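You operate a simulated robot arm through the tools that you are given. There is no shell and no other tool. Be economical: measure what you need, move in short steps, check, and stop when the job is done.

Carry out the task below with a simulated robot arm. There is one attempt and no reset: what you move stays moved.

TASK
Press the blue button on the carriage two times.
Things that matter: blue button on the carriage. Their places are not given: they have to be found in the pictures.

It is judged by the outcome, as a careful person would: the job done as asked, and still so three seconds after it is handed in. It fails if anything else is knocked over, pushed out of place, dropped, spilled or broken.

THE ROBOT
A 7-joint arm with a two-finger parallel gripper, fixed in place. Base frame: the origin is at the foot of the arm, x ahead of it, y to its left, z up. Lengths are in mm, angles in degrees, forces in N, time in s.
Its first joint turns from -66.0 to 66.0 degrees. Payload 2.5 kg.
Tool frame: the origin (TCP) lies between the finger pads and is the grasp point; the fingertips stand 23 mm ahead of it; z points along the fingers, y is the line along which they close. The gripper opens to 94 mm. The fingers are 38 mm wide and 10 mm thick; the gripper's body (54 by 96 mm) begins 39 mm behind the TCP.
Orientation is told as [roll, pitch, yaw] about the base's x, y, z axes, in that order, counted from this pose: with the fingers straight down and closing along the base's y, the tool's x points along the base's -x, its y along +y and its z along -z.

THE INTERFACE
- The arm moves only by the tool servo_tool. Its argument "targets" is a list that holds one entry, the list of rows, each a list of 7 numbers: the shift along the tool's x, y, z in mm, then the turn, a rotation vector about the tool's x, y, z in degrees, then the finger opening in mm, from 0 to 94. In form: [[[dx, dy, dz, ax, ay, az, grip], ...]]. A call has 1 to 12 rows; each row shifts and turns the commanded pose from where the row before left it, along the tool's axes as they then stand. A row lasts 0.2 s, in which the tool goes at most 50 mm and 8.6 degrees; a call with a longer step from one row to the next is refused whole, and so is a gripper value outside its range. A pose out of reach is approached as far as the arm can. The call stops where the force on the tool passes 40 N (or 10 N more than at its start, if that is more) or the arm is blocked; 0.2 s more then pass. The fingers move at their own pace (about 108 mm/s each) and stop on an object; they squeeze with about 33 N. The grip force told is the motor's: it shows also when the fingers shut on nothing. Time passes only in rows, and 0.2 s behind the last, so rows that do not move let the fingers close. It gives the time, the measured TCP pose, the force on the tool (base axes), the opening and the grip force at its end, in the units of the frame above (readings bear some noise), and new pictures: "pictures" is both (left out), scene, wrist or none.
- Cameras (640 x 400 px; columns grow to the right, rows downward): "scene" is fixed at [106.7, -398, 575.3]; the picture's right is [0.92, -0.40, 0.00], its down [-0.14, -0.32, -0.94] and it looks along [0.37, 0.86, -0.34] (base axes); focal length 358 px, centre (320, 200). "wrist" rides on the gripper at [-39, 0, -44] in the tool frame; the picture's right is [0.00, -1.00, 0.00], its down [0.97, 0.00, -0.24] and it looks along [0.24, 0.00, 0.97] (tool axes); focal length 218 px, centre (320, 200).
- point_at(camera, pixels): there is no depth. For up to 12 entries [column, row, z] of the newest picture of that camera ("zoom" is the newest enlarged one), the place [x, y] in the base frame at which the ray of that pixel passes the height z, good to about 3 mm, but the place of the scene camera against the robot may be out by one fixed shift of up to 12 mm in any direction. No time passes.
- enlarge(camera, box): a new picture of the part [left, top, right, bottom] of that camera's present view, enlarged. No time passes.
- hand_in(): hands the job in; it is judged then, once.

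Work in short steps. Measure before you move; look again where a grasp or a placing could have gone wrong, and mend it. You have 60 turns and 120 pictures in all, the two below and enlarged ones among them. Open the gripper and draw the arm clear of the work before you hand the job in, unless the task says otherwise; then end with one line.

The tools are called by a JSON object that holds its "fn" and its "kwargs". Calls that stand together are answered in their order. servo_tool: Moves the arm, as the interface text tells. Its arguments: {"type":"object","properties":{"targets":{"type":"array"},"pictures":{"type":"string","enum":["both","scene","wrist","none"]}},"required":["targets"]} The other tools are called the same way: point_at (camera, pixels) gives the place at which the rays of pixels pass given heights; enlarge (camera, box) takes an enlarged picture of a part of a camera's view; hand_in () hands the job in.

At the start:

```text
clock: 0.0
position: [373.3, 152.0, 358.6]
ee_rot: [0.0, 0.0, 0.0]
ft_force: [-0.7, 0.0, -0.1]
gripper_width: 94.0
gripper_force: 0.1
```

scene: 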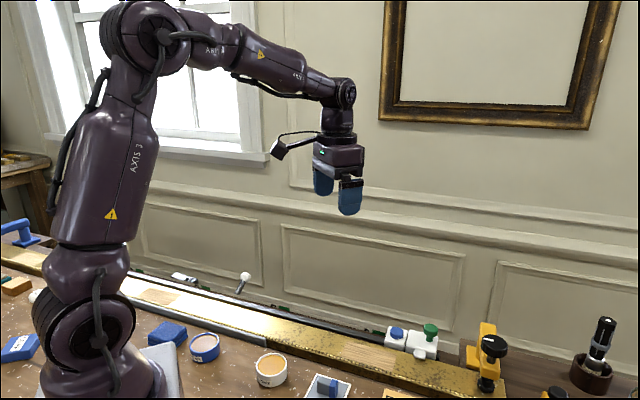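
wrist: 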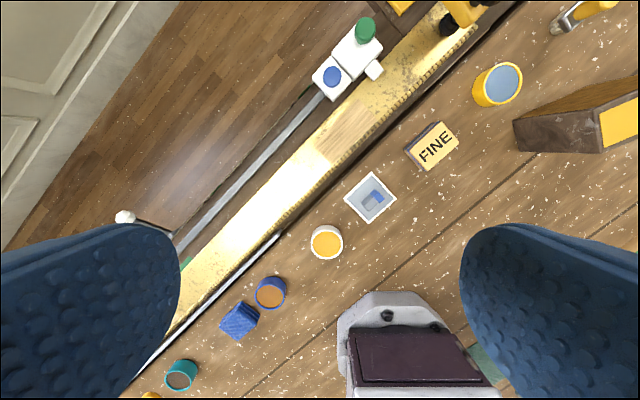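

The carriage seems to be the white block with a blue disc at scene (397,333) and wrist (332,77). I'll enlarge both views.

{"fn": "enlarge", "kwargs": {"camera": "scene", "box": [340, 290, 500, 390]}}

{"fn": "enlarge", "kwargs": {"camera": "wrist", "box": [270, 0, 430, 100]}}

{"fn": "point_at", "kwargs": {"camera": "wrist", "pixels": [[332, 77, 20], [332, 77, 60], [332, 77, 100], [365, 30, 60], [365, 30, 100]]}}

{"fn": "point_at", "kwargs": {"camera": "scene", "pixels": [[397, 333, 20], [397, 333, 60], [397, 333, 100], [430, 330, 60], [430, 330, 100]]}}

```text
4.00 times, centred on (420, 340) of scene
```

zoom: 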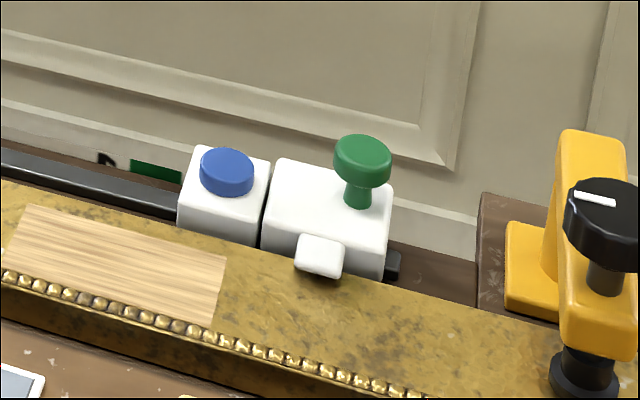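

```text
4.00 times, centred on (350, 50) of wrist
```

zoom: 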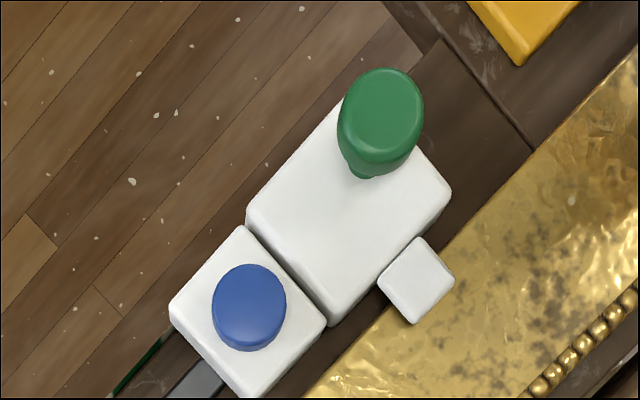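

```text
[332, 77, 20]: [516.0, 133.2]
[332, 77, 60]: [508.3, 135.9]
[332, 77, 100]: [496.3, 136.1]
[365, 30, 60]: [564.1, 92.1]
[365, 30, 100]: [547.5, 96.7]
```

```text
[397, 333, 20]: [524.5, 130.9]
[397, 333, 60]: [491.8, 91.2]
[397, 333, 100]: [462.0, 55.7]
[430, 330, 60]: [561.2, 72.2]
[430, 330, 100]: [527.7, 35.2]
```

The button's height is ambiguous between about z=20 and 40. I'll move above it with the fingers closed and measure again from closer.

{"fn": "servo_tool", "kwargs": {"targets": [[[-30, -4, 20, 0, 0, 0, 0], [-30, -4, 30, 0, 0, 0, 0], [-30, -4, 30, 0, 0, 0, 0], [-30, -4, 30, 0, 0, 0, 0], [-10, -3, 30, 0, 0, 0, 0], [0, 0, 0, 0, 0, 0, 0]]]}}

```text
clock: 1.4
position: [504.6, 134.8, 220.4]
ee_rot: [0.1, 0.0, 0.0]
ft_force: [-0.4, 0.3, 0.2]
gripper_width: 0.0
gripper_force: 32.9
```

scene: 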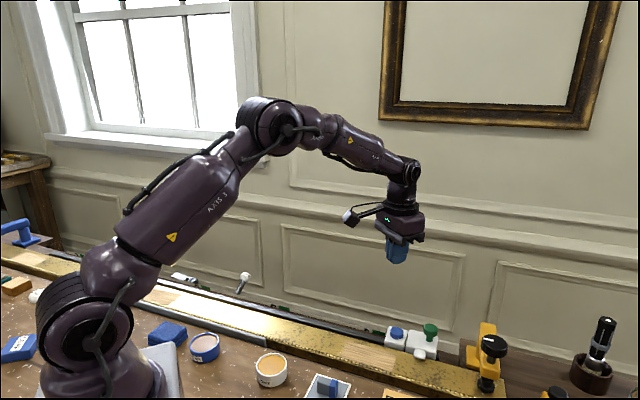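
wrist: 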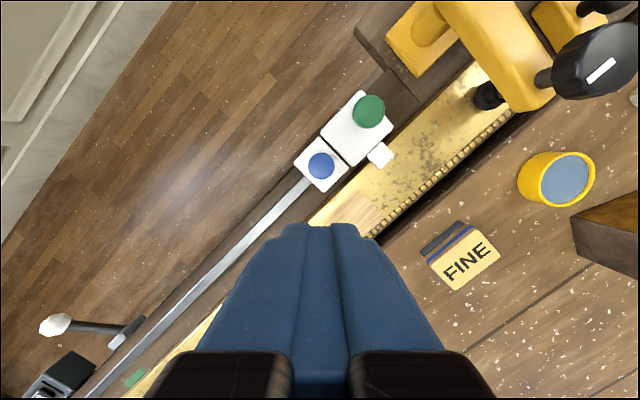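

{"fn": "point_at", "kwargs": {"camera": "wrist", "pixels": [[321, 165, -60], [321, 165, -20], [321, 165, 0], [321, 165, 20], [321, 165, 60], [369, 110, 0], [369, 110, 60]]}}

{"fn": "point_at", "kwargs": {"camera": "scene", "pixels": [[397, 333, -60], [397, 333, -20], [397, 333, 0], [397, 333, 20]]}}

{"fn": "enlarge", "kwargs": {"camera": "wrist", "box": [260, 70, 420, 230]}}

```text
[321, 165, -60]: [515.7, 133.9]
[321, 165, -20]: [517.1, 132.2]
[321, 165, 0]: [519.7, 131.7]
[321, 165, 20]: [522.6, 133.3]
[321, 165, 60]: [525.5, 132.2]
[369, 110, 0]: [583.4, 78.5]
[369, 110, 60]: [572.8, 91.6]
```

```text
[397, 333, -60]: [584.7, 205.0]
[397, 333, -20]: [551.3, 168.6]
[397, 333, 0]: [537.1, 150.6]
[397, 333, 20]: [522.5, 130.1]
```

```text
2.50 times, centred on (340, 150) of wrist
```

zoom: 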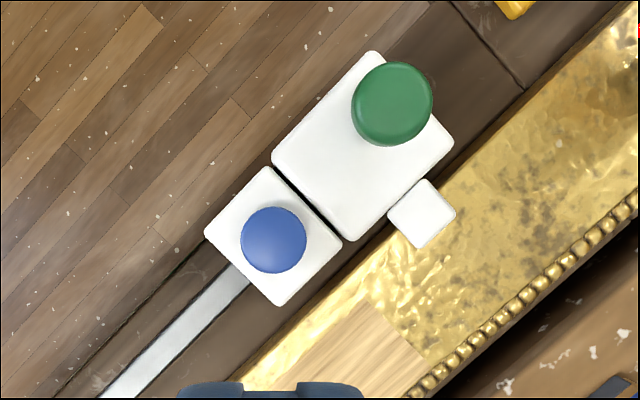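

From the two wrist views the button is at about (521,132), with its top at z≈0–25. I'll centre over it and yaw 48° so the narrow side of the fingers lies along the rail, clear of the higher carriage block, then descend partway.

{"fn": "servo_tool", "kwargs": {"targets": [[[-16, -2, 20, 0, 0, -8, 0], [0, 0, 20, 0, 0, -8, 0], [0, 0, 20, 0, 0, -8, 0], [0, 0, 20, 0, 0, -8, 0], [0, 0, 20, 0, 0, -8, 0], [0, 0, 20, 0, 0, -8, 0], [0, 0, 0, 0, 0, 0, 0]]]}}

```text
clock: 3.0
position: [517.2, 131.3, 97.7]
ee_rot: [-0.1, 0.0, 48.1]
ft_force: [0.9, 0.2, 0.0]
gripper_width: 0.1
gripper_force: 33.0
```

scene: 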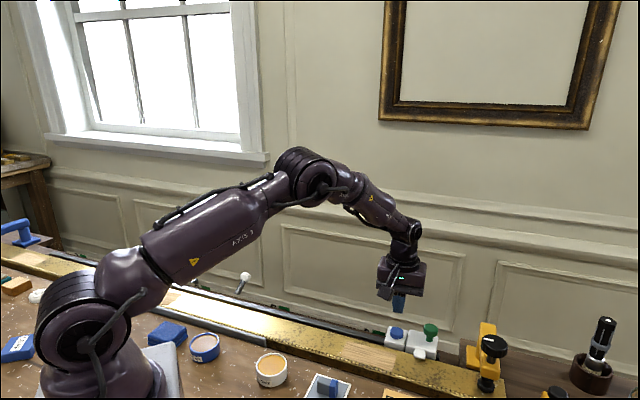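
wrist: 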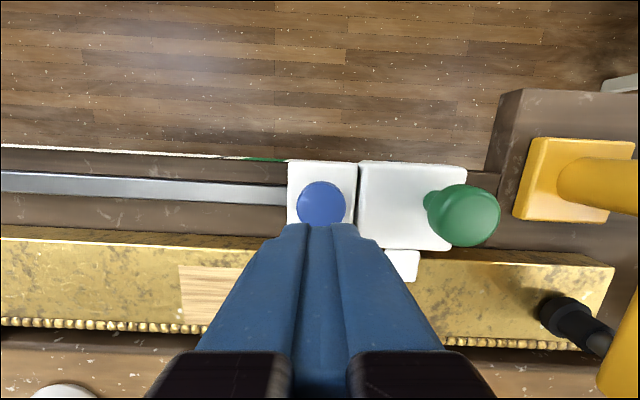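

Yaw is aligned with the rail and the button is at wrist (321,204). I'll check its position at several heights.

{"fn": "point_at", "kwargs": {"camera": "wrist", "pixels": [[321, 204, 0], [321, 204, 10], [321, 204, 20], [321, 204, 30], [321, 204, 40], [289, 160, 20], [354, 162, 20]]}}

{"fn": "enlarge", "kwargs": {"camera": "scene", "box": [340, 260, 468, 380]}}

```text
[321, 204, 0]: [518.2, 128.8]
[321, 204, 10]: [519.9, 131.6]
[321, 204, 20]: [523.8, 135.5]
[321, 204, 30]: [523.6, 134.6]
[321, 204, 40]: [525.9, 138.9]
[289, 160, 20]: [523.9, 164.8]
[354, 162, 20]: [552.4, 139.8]
```

```text
3.33 times, centred on (404, 320) of scene
```

zoom: 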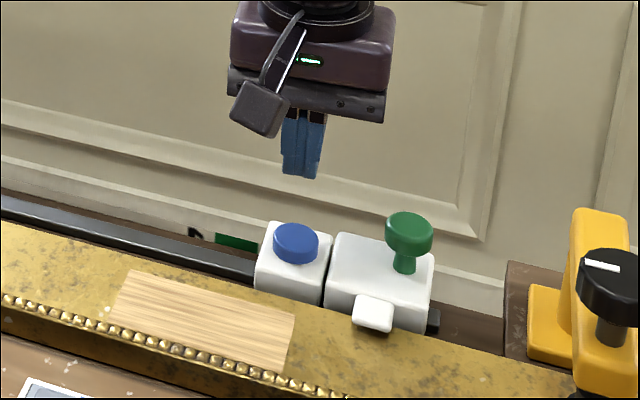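

Best estimate is (521,133) with the top at z≈10–20. I'll shift by (+4,+2) and descend to fingertip z≈37.

{"fn": "servo_tool", "kwargs": {"targets": [[[-4.2, -1.6, 15, 0, 0, 0, 0], [0, 0, 15, 0, 0, 0, 0], [0, 0, 8, 0, 0, 0, 0], [0, 0, 0, 0, 0, 0, 0]]]}}

{"fn": "enlarge", "kwargs": {"camera": "scene", "box": [340, 280, 468, 380]}}

```text
clock: 4.0
position: [523.5, 133.8, 60.5]
ee_rot: [-0.1, 0.0, 48.0]
ft_force: [0.1, 0.8, -1.1]
gripper_width: 0.4
gripper_force: 33.2
```

scene: 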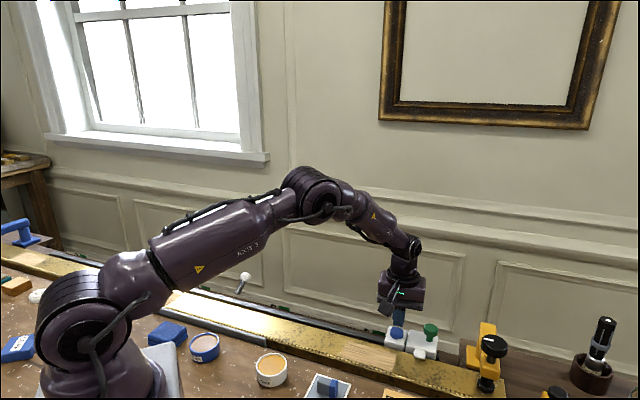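
wrist: 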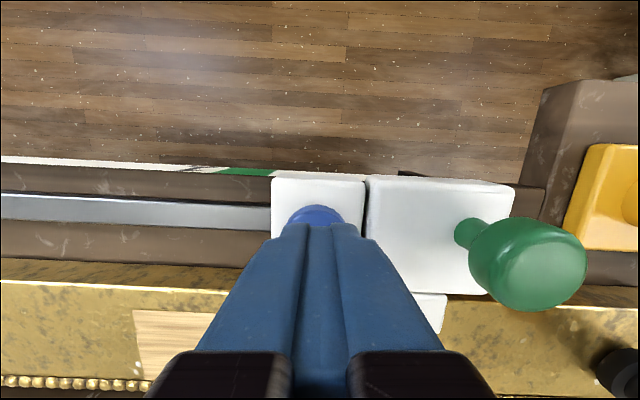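

```text
4.00 times, centred on (404, 330) of scene
```

zoom: 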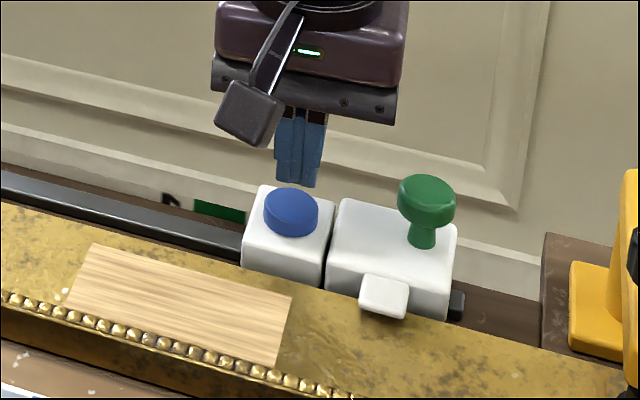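

The tips are centred over the button with a gap of roughly 15 mm. I'll descend slowly and watch the force.

{"fn": "servo_tool", "kwargs": {"targets": [[[0.5, 1, 3, 0, 0, 0, 0], [0, 0, 3, 0, 0, 0, 0], [0, 0, 3, 0, 0, 0, 0], [0, 0, 2, 0, 0, 0, 0], [0, 0, 0, 0, 0, 0, 0]]], "pictures": "none"}}

{"fn": "enlarge", "kwargs": {"camera": "scene", "box": [340, 280, 468, 380]}}

```text
clock: 5.2
position: [523.1, 133.9, 50.2]
ee_rot: [0.0, 0.1, 48.0]
ft_force: [-0.4, 0.0, -1.3]
gripper_width: 0.0
gripper_force: 33.3
```

```text
4.00 times, centred on (404, 330) of scene
```

zoom: 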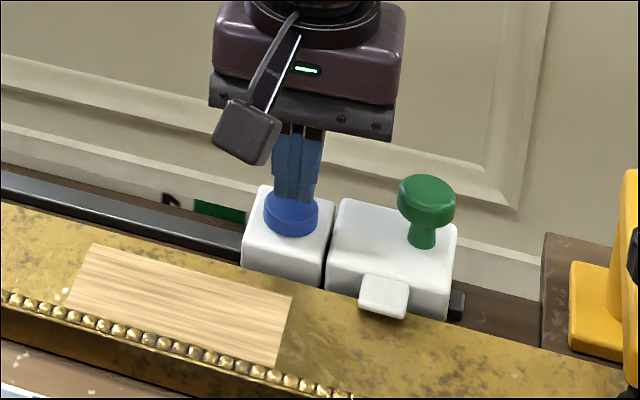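

The tips are just above the button. I'll continue in 1 mm rows.

{"fn": "servo_tool", "kwargs": {"targets": [[[0, 0, 1, 0, 0, 0, 0], [0, 0, 1, 0, 0, 0, 0], [0, 0, 1, 0, 0, 0, 0], [0, 0, 1, 0, 0, 0, 0], [0, 0, 0, 0, 0, 0, 0]]], "pictures": "none"}}

{"fn": "enlarge", "kwargs": {"camera": "scene", "box": [340, 280, 468, 380]}}

```text
clock: 6.4
position: [524.0, 134.0, 46.7]
ee_rot: [0.0, 0.0, 48.0]
ft_force: [-0.4, -0.2, -0.4]
gripper_width: 0.1
gripper_force: 32.9
```

```text
4.00 times, centred on (404, 330) of scene
```

zoom: 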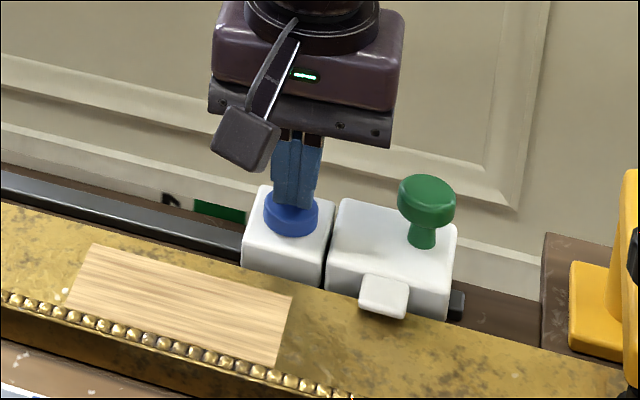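

No contact force yet, so I continue down in 1 mm rows.

{"fn": "servo_tool", "kwargs": {"targets": [[[0, 0, 1, 0, 0, 0, 0], [0, 0, 1, 0, 0, 0, 0], [0, 0, 1, 0, 0, 0, 0], [0, 0, 0, 0, 0, 0, 0]]], "pictures": "none"}}

{"fn": "enlarge", "kwargs": {"camera": "scene", "box": [340, 280, 468, 380]}}

```text
clock: 7.4
position: [522.5, 135.5, 43.5]
ee_rot: [0.0, 0.0, 48.0]
ft_force: [0.4, -0.7, 1.9]
gripper_width: 0.0
gripper_force: 32.6
```

```text
4.00 times, centred on (404, 330) of scene
```

zoom: 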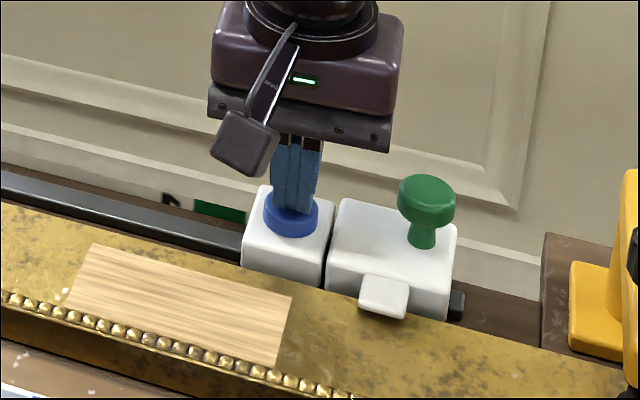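

Contact is just beginning (Fz about 1.9 N). I'll press down another 2 mm.

{"fn": "servo_tool", "kwargs": {"targets": [[[0, 0, 1, 0, 0, 0, 0], [0, 0, 1, 0, 0, 0, 0], [0, 0, 0, 0, 0, 0, 0]]], "pictures": "none"}}

{"fn": "enlarge", "kwargs": {"camera": "scene", "box": [340, 280, 468, 380]}}

```text
clock: 8.2
position: [523.5, 133.8, 40.0]
ee_rot: [0.0, -0.1, 48.0]
ft_force: [0.5, 1.1, 1.7]
gripper_width: 0.1
gripper_force: 32.9
```

```text
4.00 times, centred on (404, 330) of scene
```

zoom: 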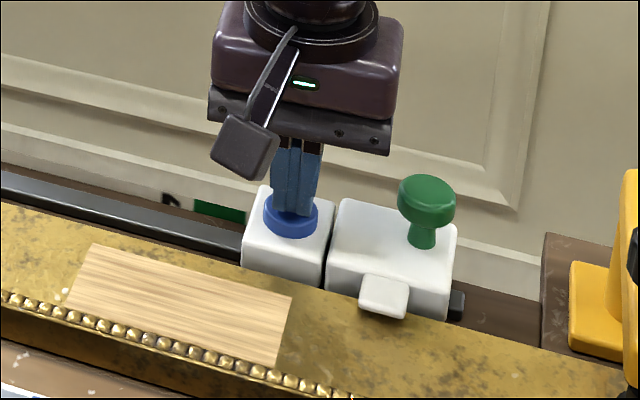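

The button is beginning to sink under a light force, so I keep pressing.

{"fn": "servo_tool", "kwargs": {"targets": [[[0, 0, 1, 0, 0, 0, 0], [0, 0, 1, 0, 0, 0, 0], [0, 0, 0, 0, 0, 0, 0]]], "pictures": "none"}}

{"fn": "enlarge", "kwargs": {"camera": "scene", "box": [340, 280, 468, 380]}}

```text
clock: 9.0
position: [523.6, 133.9, 39.9]
ee_rot: [0.0, 0.0, 48.0]
ft_force: [-3.6, 1.3, 9.6]
gripper_width: 0.0
gripper_force: 33.4
```

```text
4.00 times, centred on (404, 330) of scene
```

zoom: 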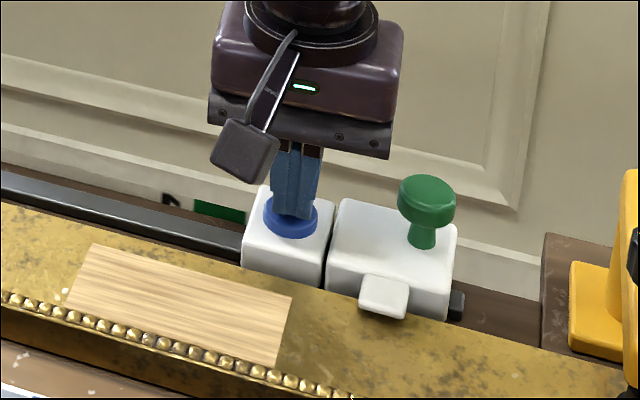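

Force is now 9.6 N. I'll go down 2 mm more to see whether the button travels or has bottomed.

{"fn": "servo_tool", "kwargs": {"targets": [[[0, 0, 1, 0, 0, 0, 0], [0, 0, 1, 0, 0, 0, 0], [0, 0, 0, 0, 0, 0, 0]]], "pictures": "none"}}

{"fn": "enlarge", "kwargs": {"camera": "scene", "box": [340, 280, 468, 380]}}

```text
clock: 9.8
position: [522.8, 134.6, 38.3]
ee_rot: [0.1, -0.1, 48.0]
ft_force: [-17.0, -3.2, 34.6]
gripper_width: 0.2
gripper_force: 32.3
```

```text
4.00 times, centred on (404, 330) of scene
```

zoom: 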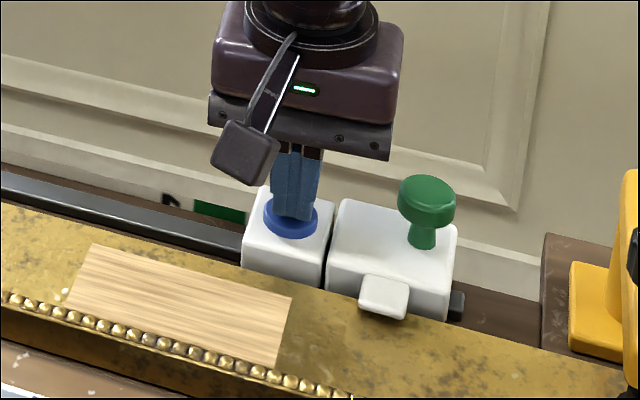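

Force rose quickly to 35 N, with some lateral force. I'll check the wrist view for where the contact is before releasing.

{"fn": "servo_tool", "kwargs": {"targets": [[[0, 0, 0, 0, 0, 0, 0]]], "pictures": "wrist"}}

{"fn": "enlarge", "kwargs": {"camera": "scene", "box": [380, 310, 444, 350]}}

```text
clock: 10.2
position: [523.0, 134.6, 37.8]
ee_rot: [-0.1, -0.1, 47.9]
ft_force: [-14.7, -3.1, 33.8]
gripper_width: 0.1
gripper_force: 33.0
```

wrist: 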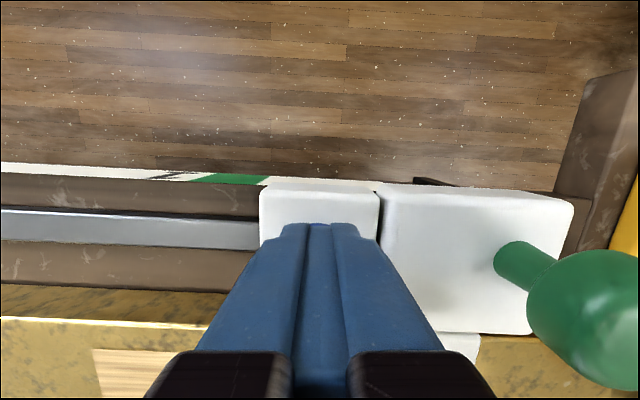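

```text
10.00 times, centred on (412, 330) of scene
```

zoom: 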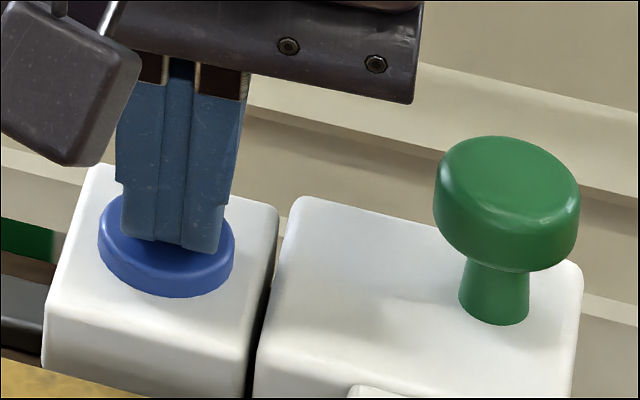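

The tips are on the button and it is visibly lower than before, so it's pressed. I'll lift clear so it springs back.

{"fn": "servo_tool", "kwargs": {"targets": [[[0, 0, -2, 0, 0, 0, 0], [0, 0, -3, 0, 0, 0, 0], [0, 0, -4, 0, 0, 0, 0], [0, 0, -6, 0, 0, 0, 0], [0, 0, 0, 0, 0, 0, 0]]], "pictures": "none"}}

{"fn": "enlarge", "kwargs": {"camera": "scene", "box": [380, 310, 444, 350]}}

```text
clock: 11.4
position: [522.5, 133.7, 51.1]
ee_rot: [0.0, 0.0, 48.0]
ft_force: [-0.5, -0.4, -0.9]
gripper_width: 0.1
gripper_force: 32.8
```

```text
10.00 times, centred on (412, 330) of scene
```

zoom: 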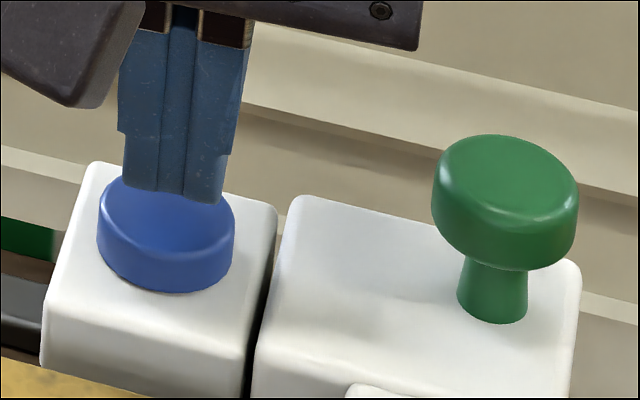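

The button sprang back up fully, so one press is done. I'll repeat the same stroke for the second.

{"fn": "servo_tool", "kwargs": {"targets": [[[0, 0, 4, 0, 0, 0, 0], [0, 0, 3, 0, 0, 0, 0], [0, 0, 2, 0, 0, 0, 0], [0, 0, 2, 0, 0, 0, 0], [0, 0, 2, 0, 0, 0, 0], [0, 0, 1, 0, 0, 0, 0], [0, 0, 0.8, 0, 0, 0, 0], [0, 0, 0, 0, 0, 0, 0]]], "pictures": "none"}}

{"fn": "enlarge", "kwargs": {"camera": "scene", "box": [380, 310, 444, 350]}}

```text
clock: 13.2
position: [523.3, 134.1, 38.5]
ee_rot: [-0.1, -0.1, 47.9]
ft_force: [-9.0, -6.5, 23.3]
gripper_width: 0.0
gripper_force: 33.1
```

```text
10.00 times, centred on (412, 330) of scene
```

zoom: 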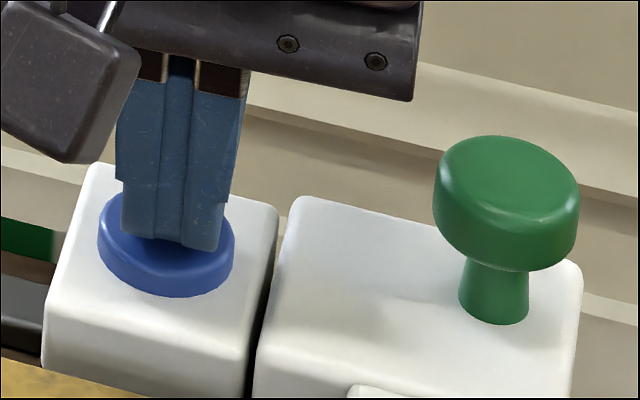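

The second press has bottomed the same way. Now I lift straight up well clear and open the gripper once high.

{"fn": "servo_tool", "kwargs": {"targets": [[[0, 0, -3, 0, 0, 0, 0], [0, 0, -6, 0, 0, 0, 0], [0, 0, -15, 0, 0, 0, 0], [0, 0, -25, 0, 0, 0, 0], [0, 0, -30, 0, 0, 0, 0], [0, 0, -30, 0, 0, 0, 0], [0, 0, -30, 0, 0, 0, 0], [0, 0, -20, 0, 0, 0, 94], [0, 0, 0, 0, 0, 0, 94], [0, 0, 0, 0, 0, 0, 94]]], "pictures": "scene"}}

{"fn": "enlarge", "kwargs": {"camera": "scene", "box": [340, 280, 468, 380]}}

```text
clock: 15.4
position: [522.4, 131.7, 196.4]
ee_rot: [0.0, 0.0, 48.0]
ft_force: [0.1, 0.9, -0.1]
gripper_width: 94.1
gripper_force: 0.0
```

scene: 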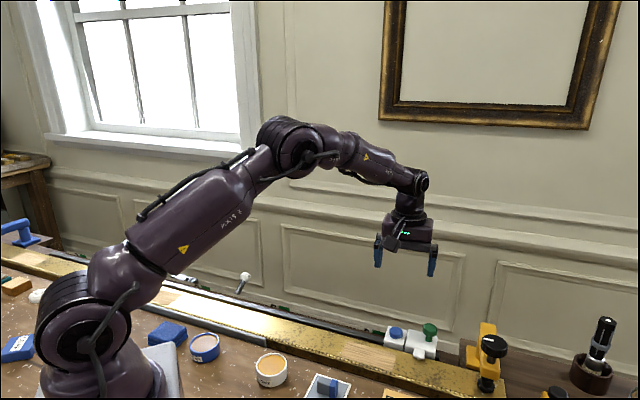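

```text
4.00 times, centred on (404, 330) of scene
```

zoom: 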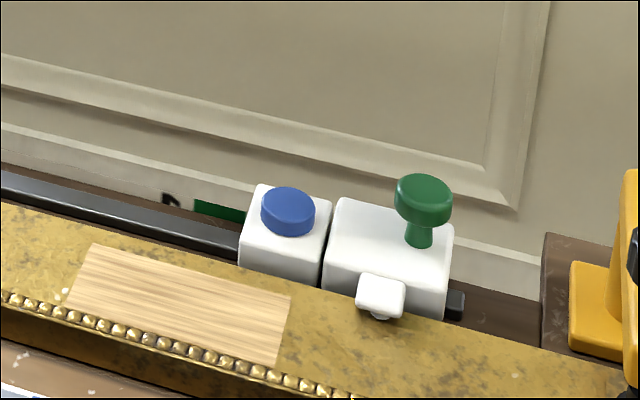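

The button is back up. The carriage's side piece at zoom (380,298) looks slightly different, so I'll check it closely.

{"fn": "enlarge", "kwargs": {"camera": "scene", "box": [380, 315, 460, 365]}}

{"fn": "servo_tool", "kwargs": {"targets": [[[0, 0, 0, 0, 0, 0, 94], [0, 0, 0, 0, 0, 0, 94], [0, 0, 0, 0, 0, 0, 94], [0, 0, 0, 0, 0, 0, 94]]], "pictures": "wrist"}}

{"fn": "enlarge", "kwargs": {"camera": "scene", "box": [340, 280, 468, 380]}}

```text
8.00 times, centred on (420, 340) of scene
```

zoom: 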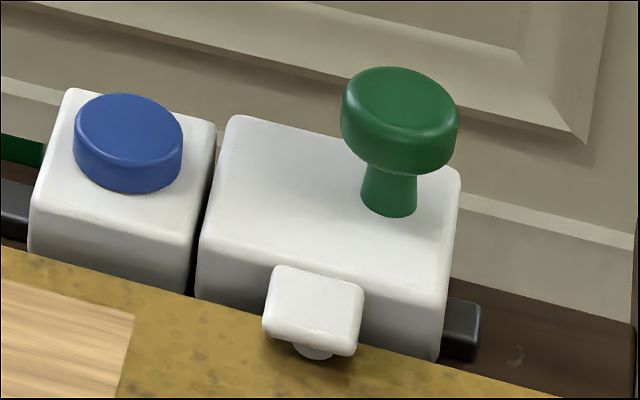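

```text
clock: 16.4
position: [522.9, 131.7, 197.5]
ee_rot: [0.0, 0.0, 48.0]
ft_force: [-0.3, 0.6, -0.2]
gripper_width: 94.0
gripper_force: 0.0
```

wrist: 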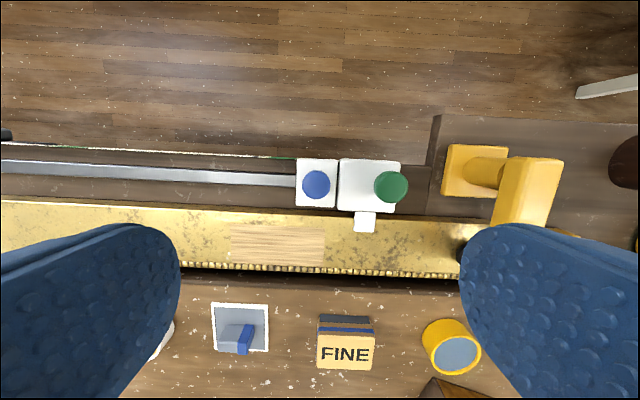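

```text
4.00 times, centred on (404, 330) of scene
```

zoom: 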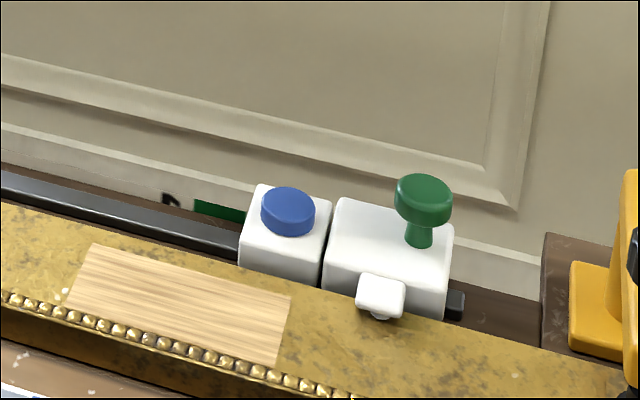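

The button has risen after both presses. The small white latch on the carriage lifted after the second press, and the carriage shifted by about 1 mm. It looks the same a second later, nothing else has moved, and the arm is clear, so I hand in.

{"fn": "hand_in", "kwargs": {}}

```text
The job is handed in.
```

I pressed the blue button on the carriage twice. It sprang back up each time, and the job is handed in with the gripper open and the arm clear; the carriage shifted about 1 mm along its rail, and its small white latch lifted after the second press.
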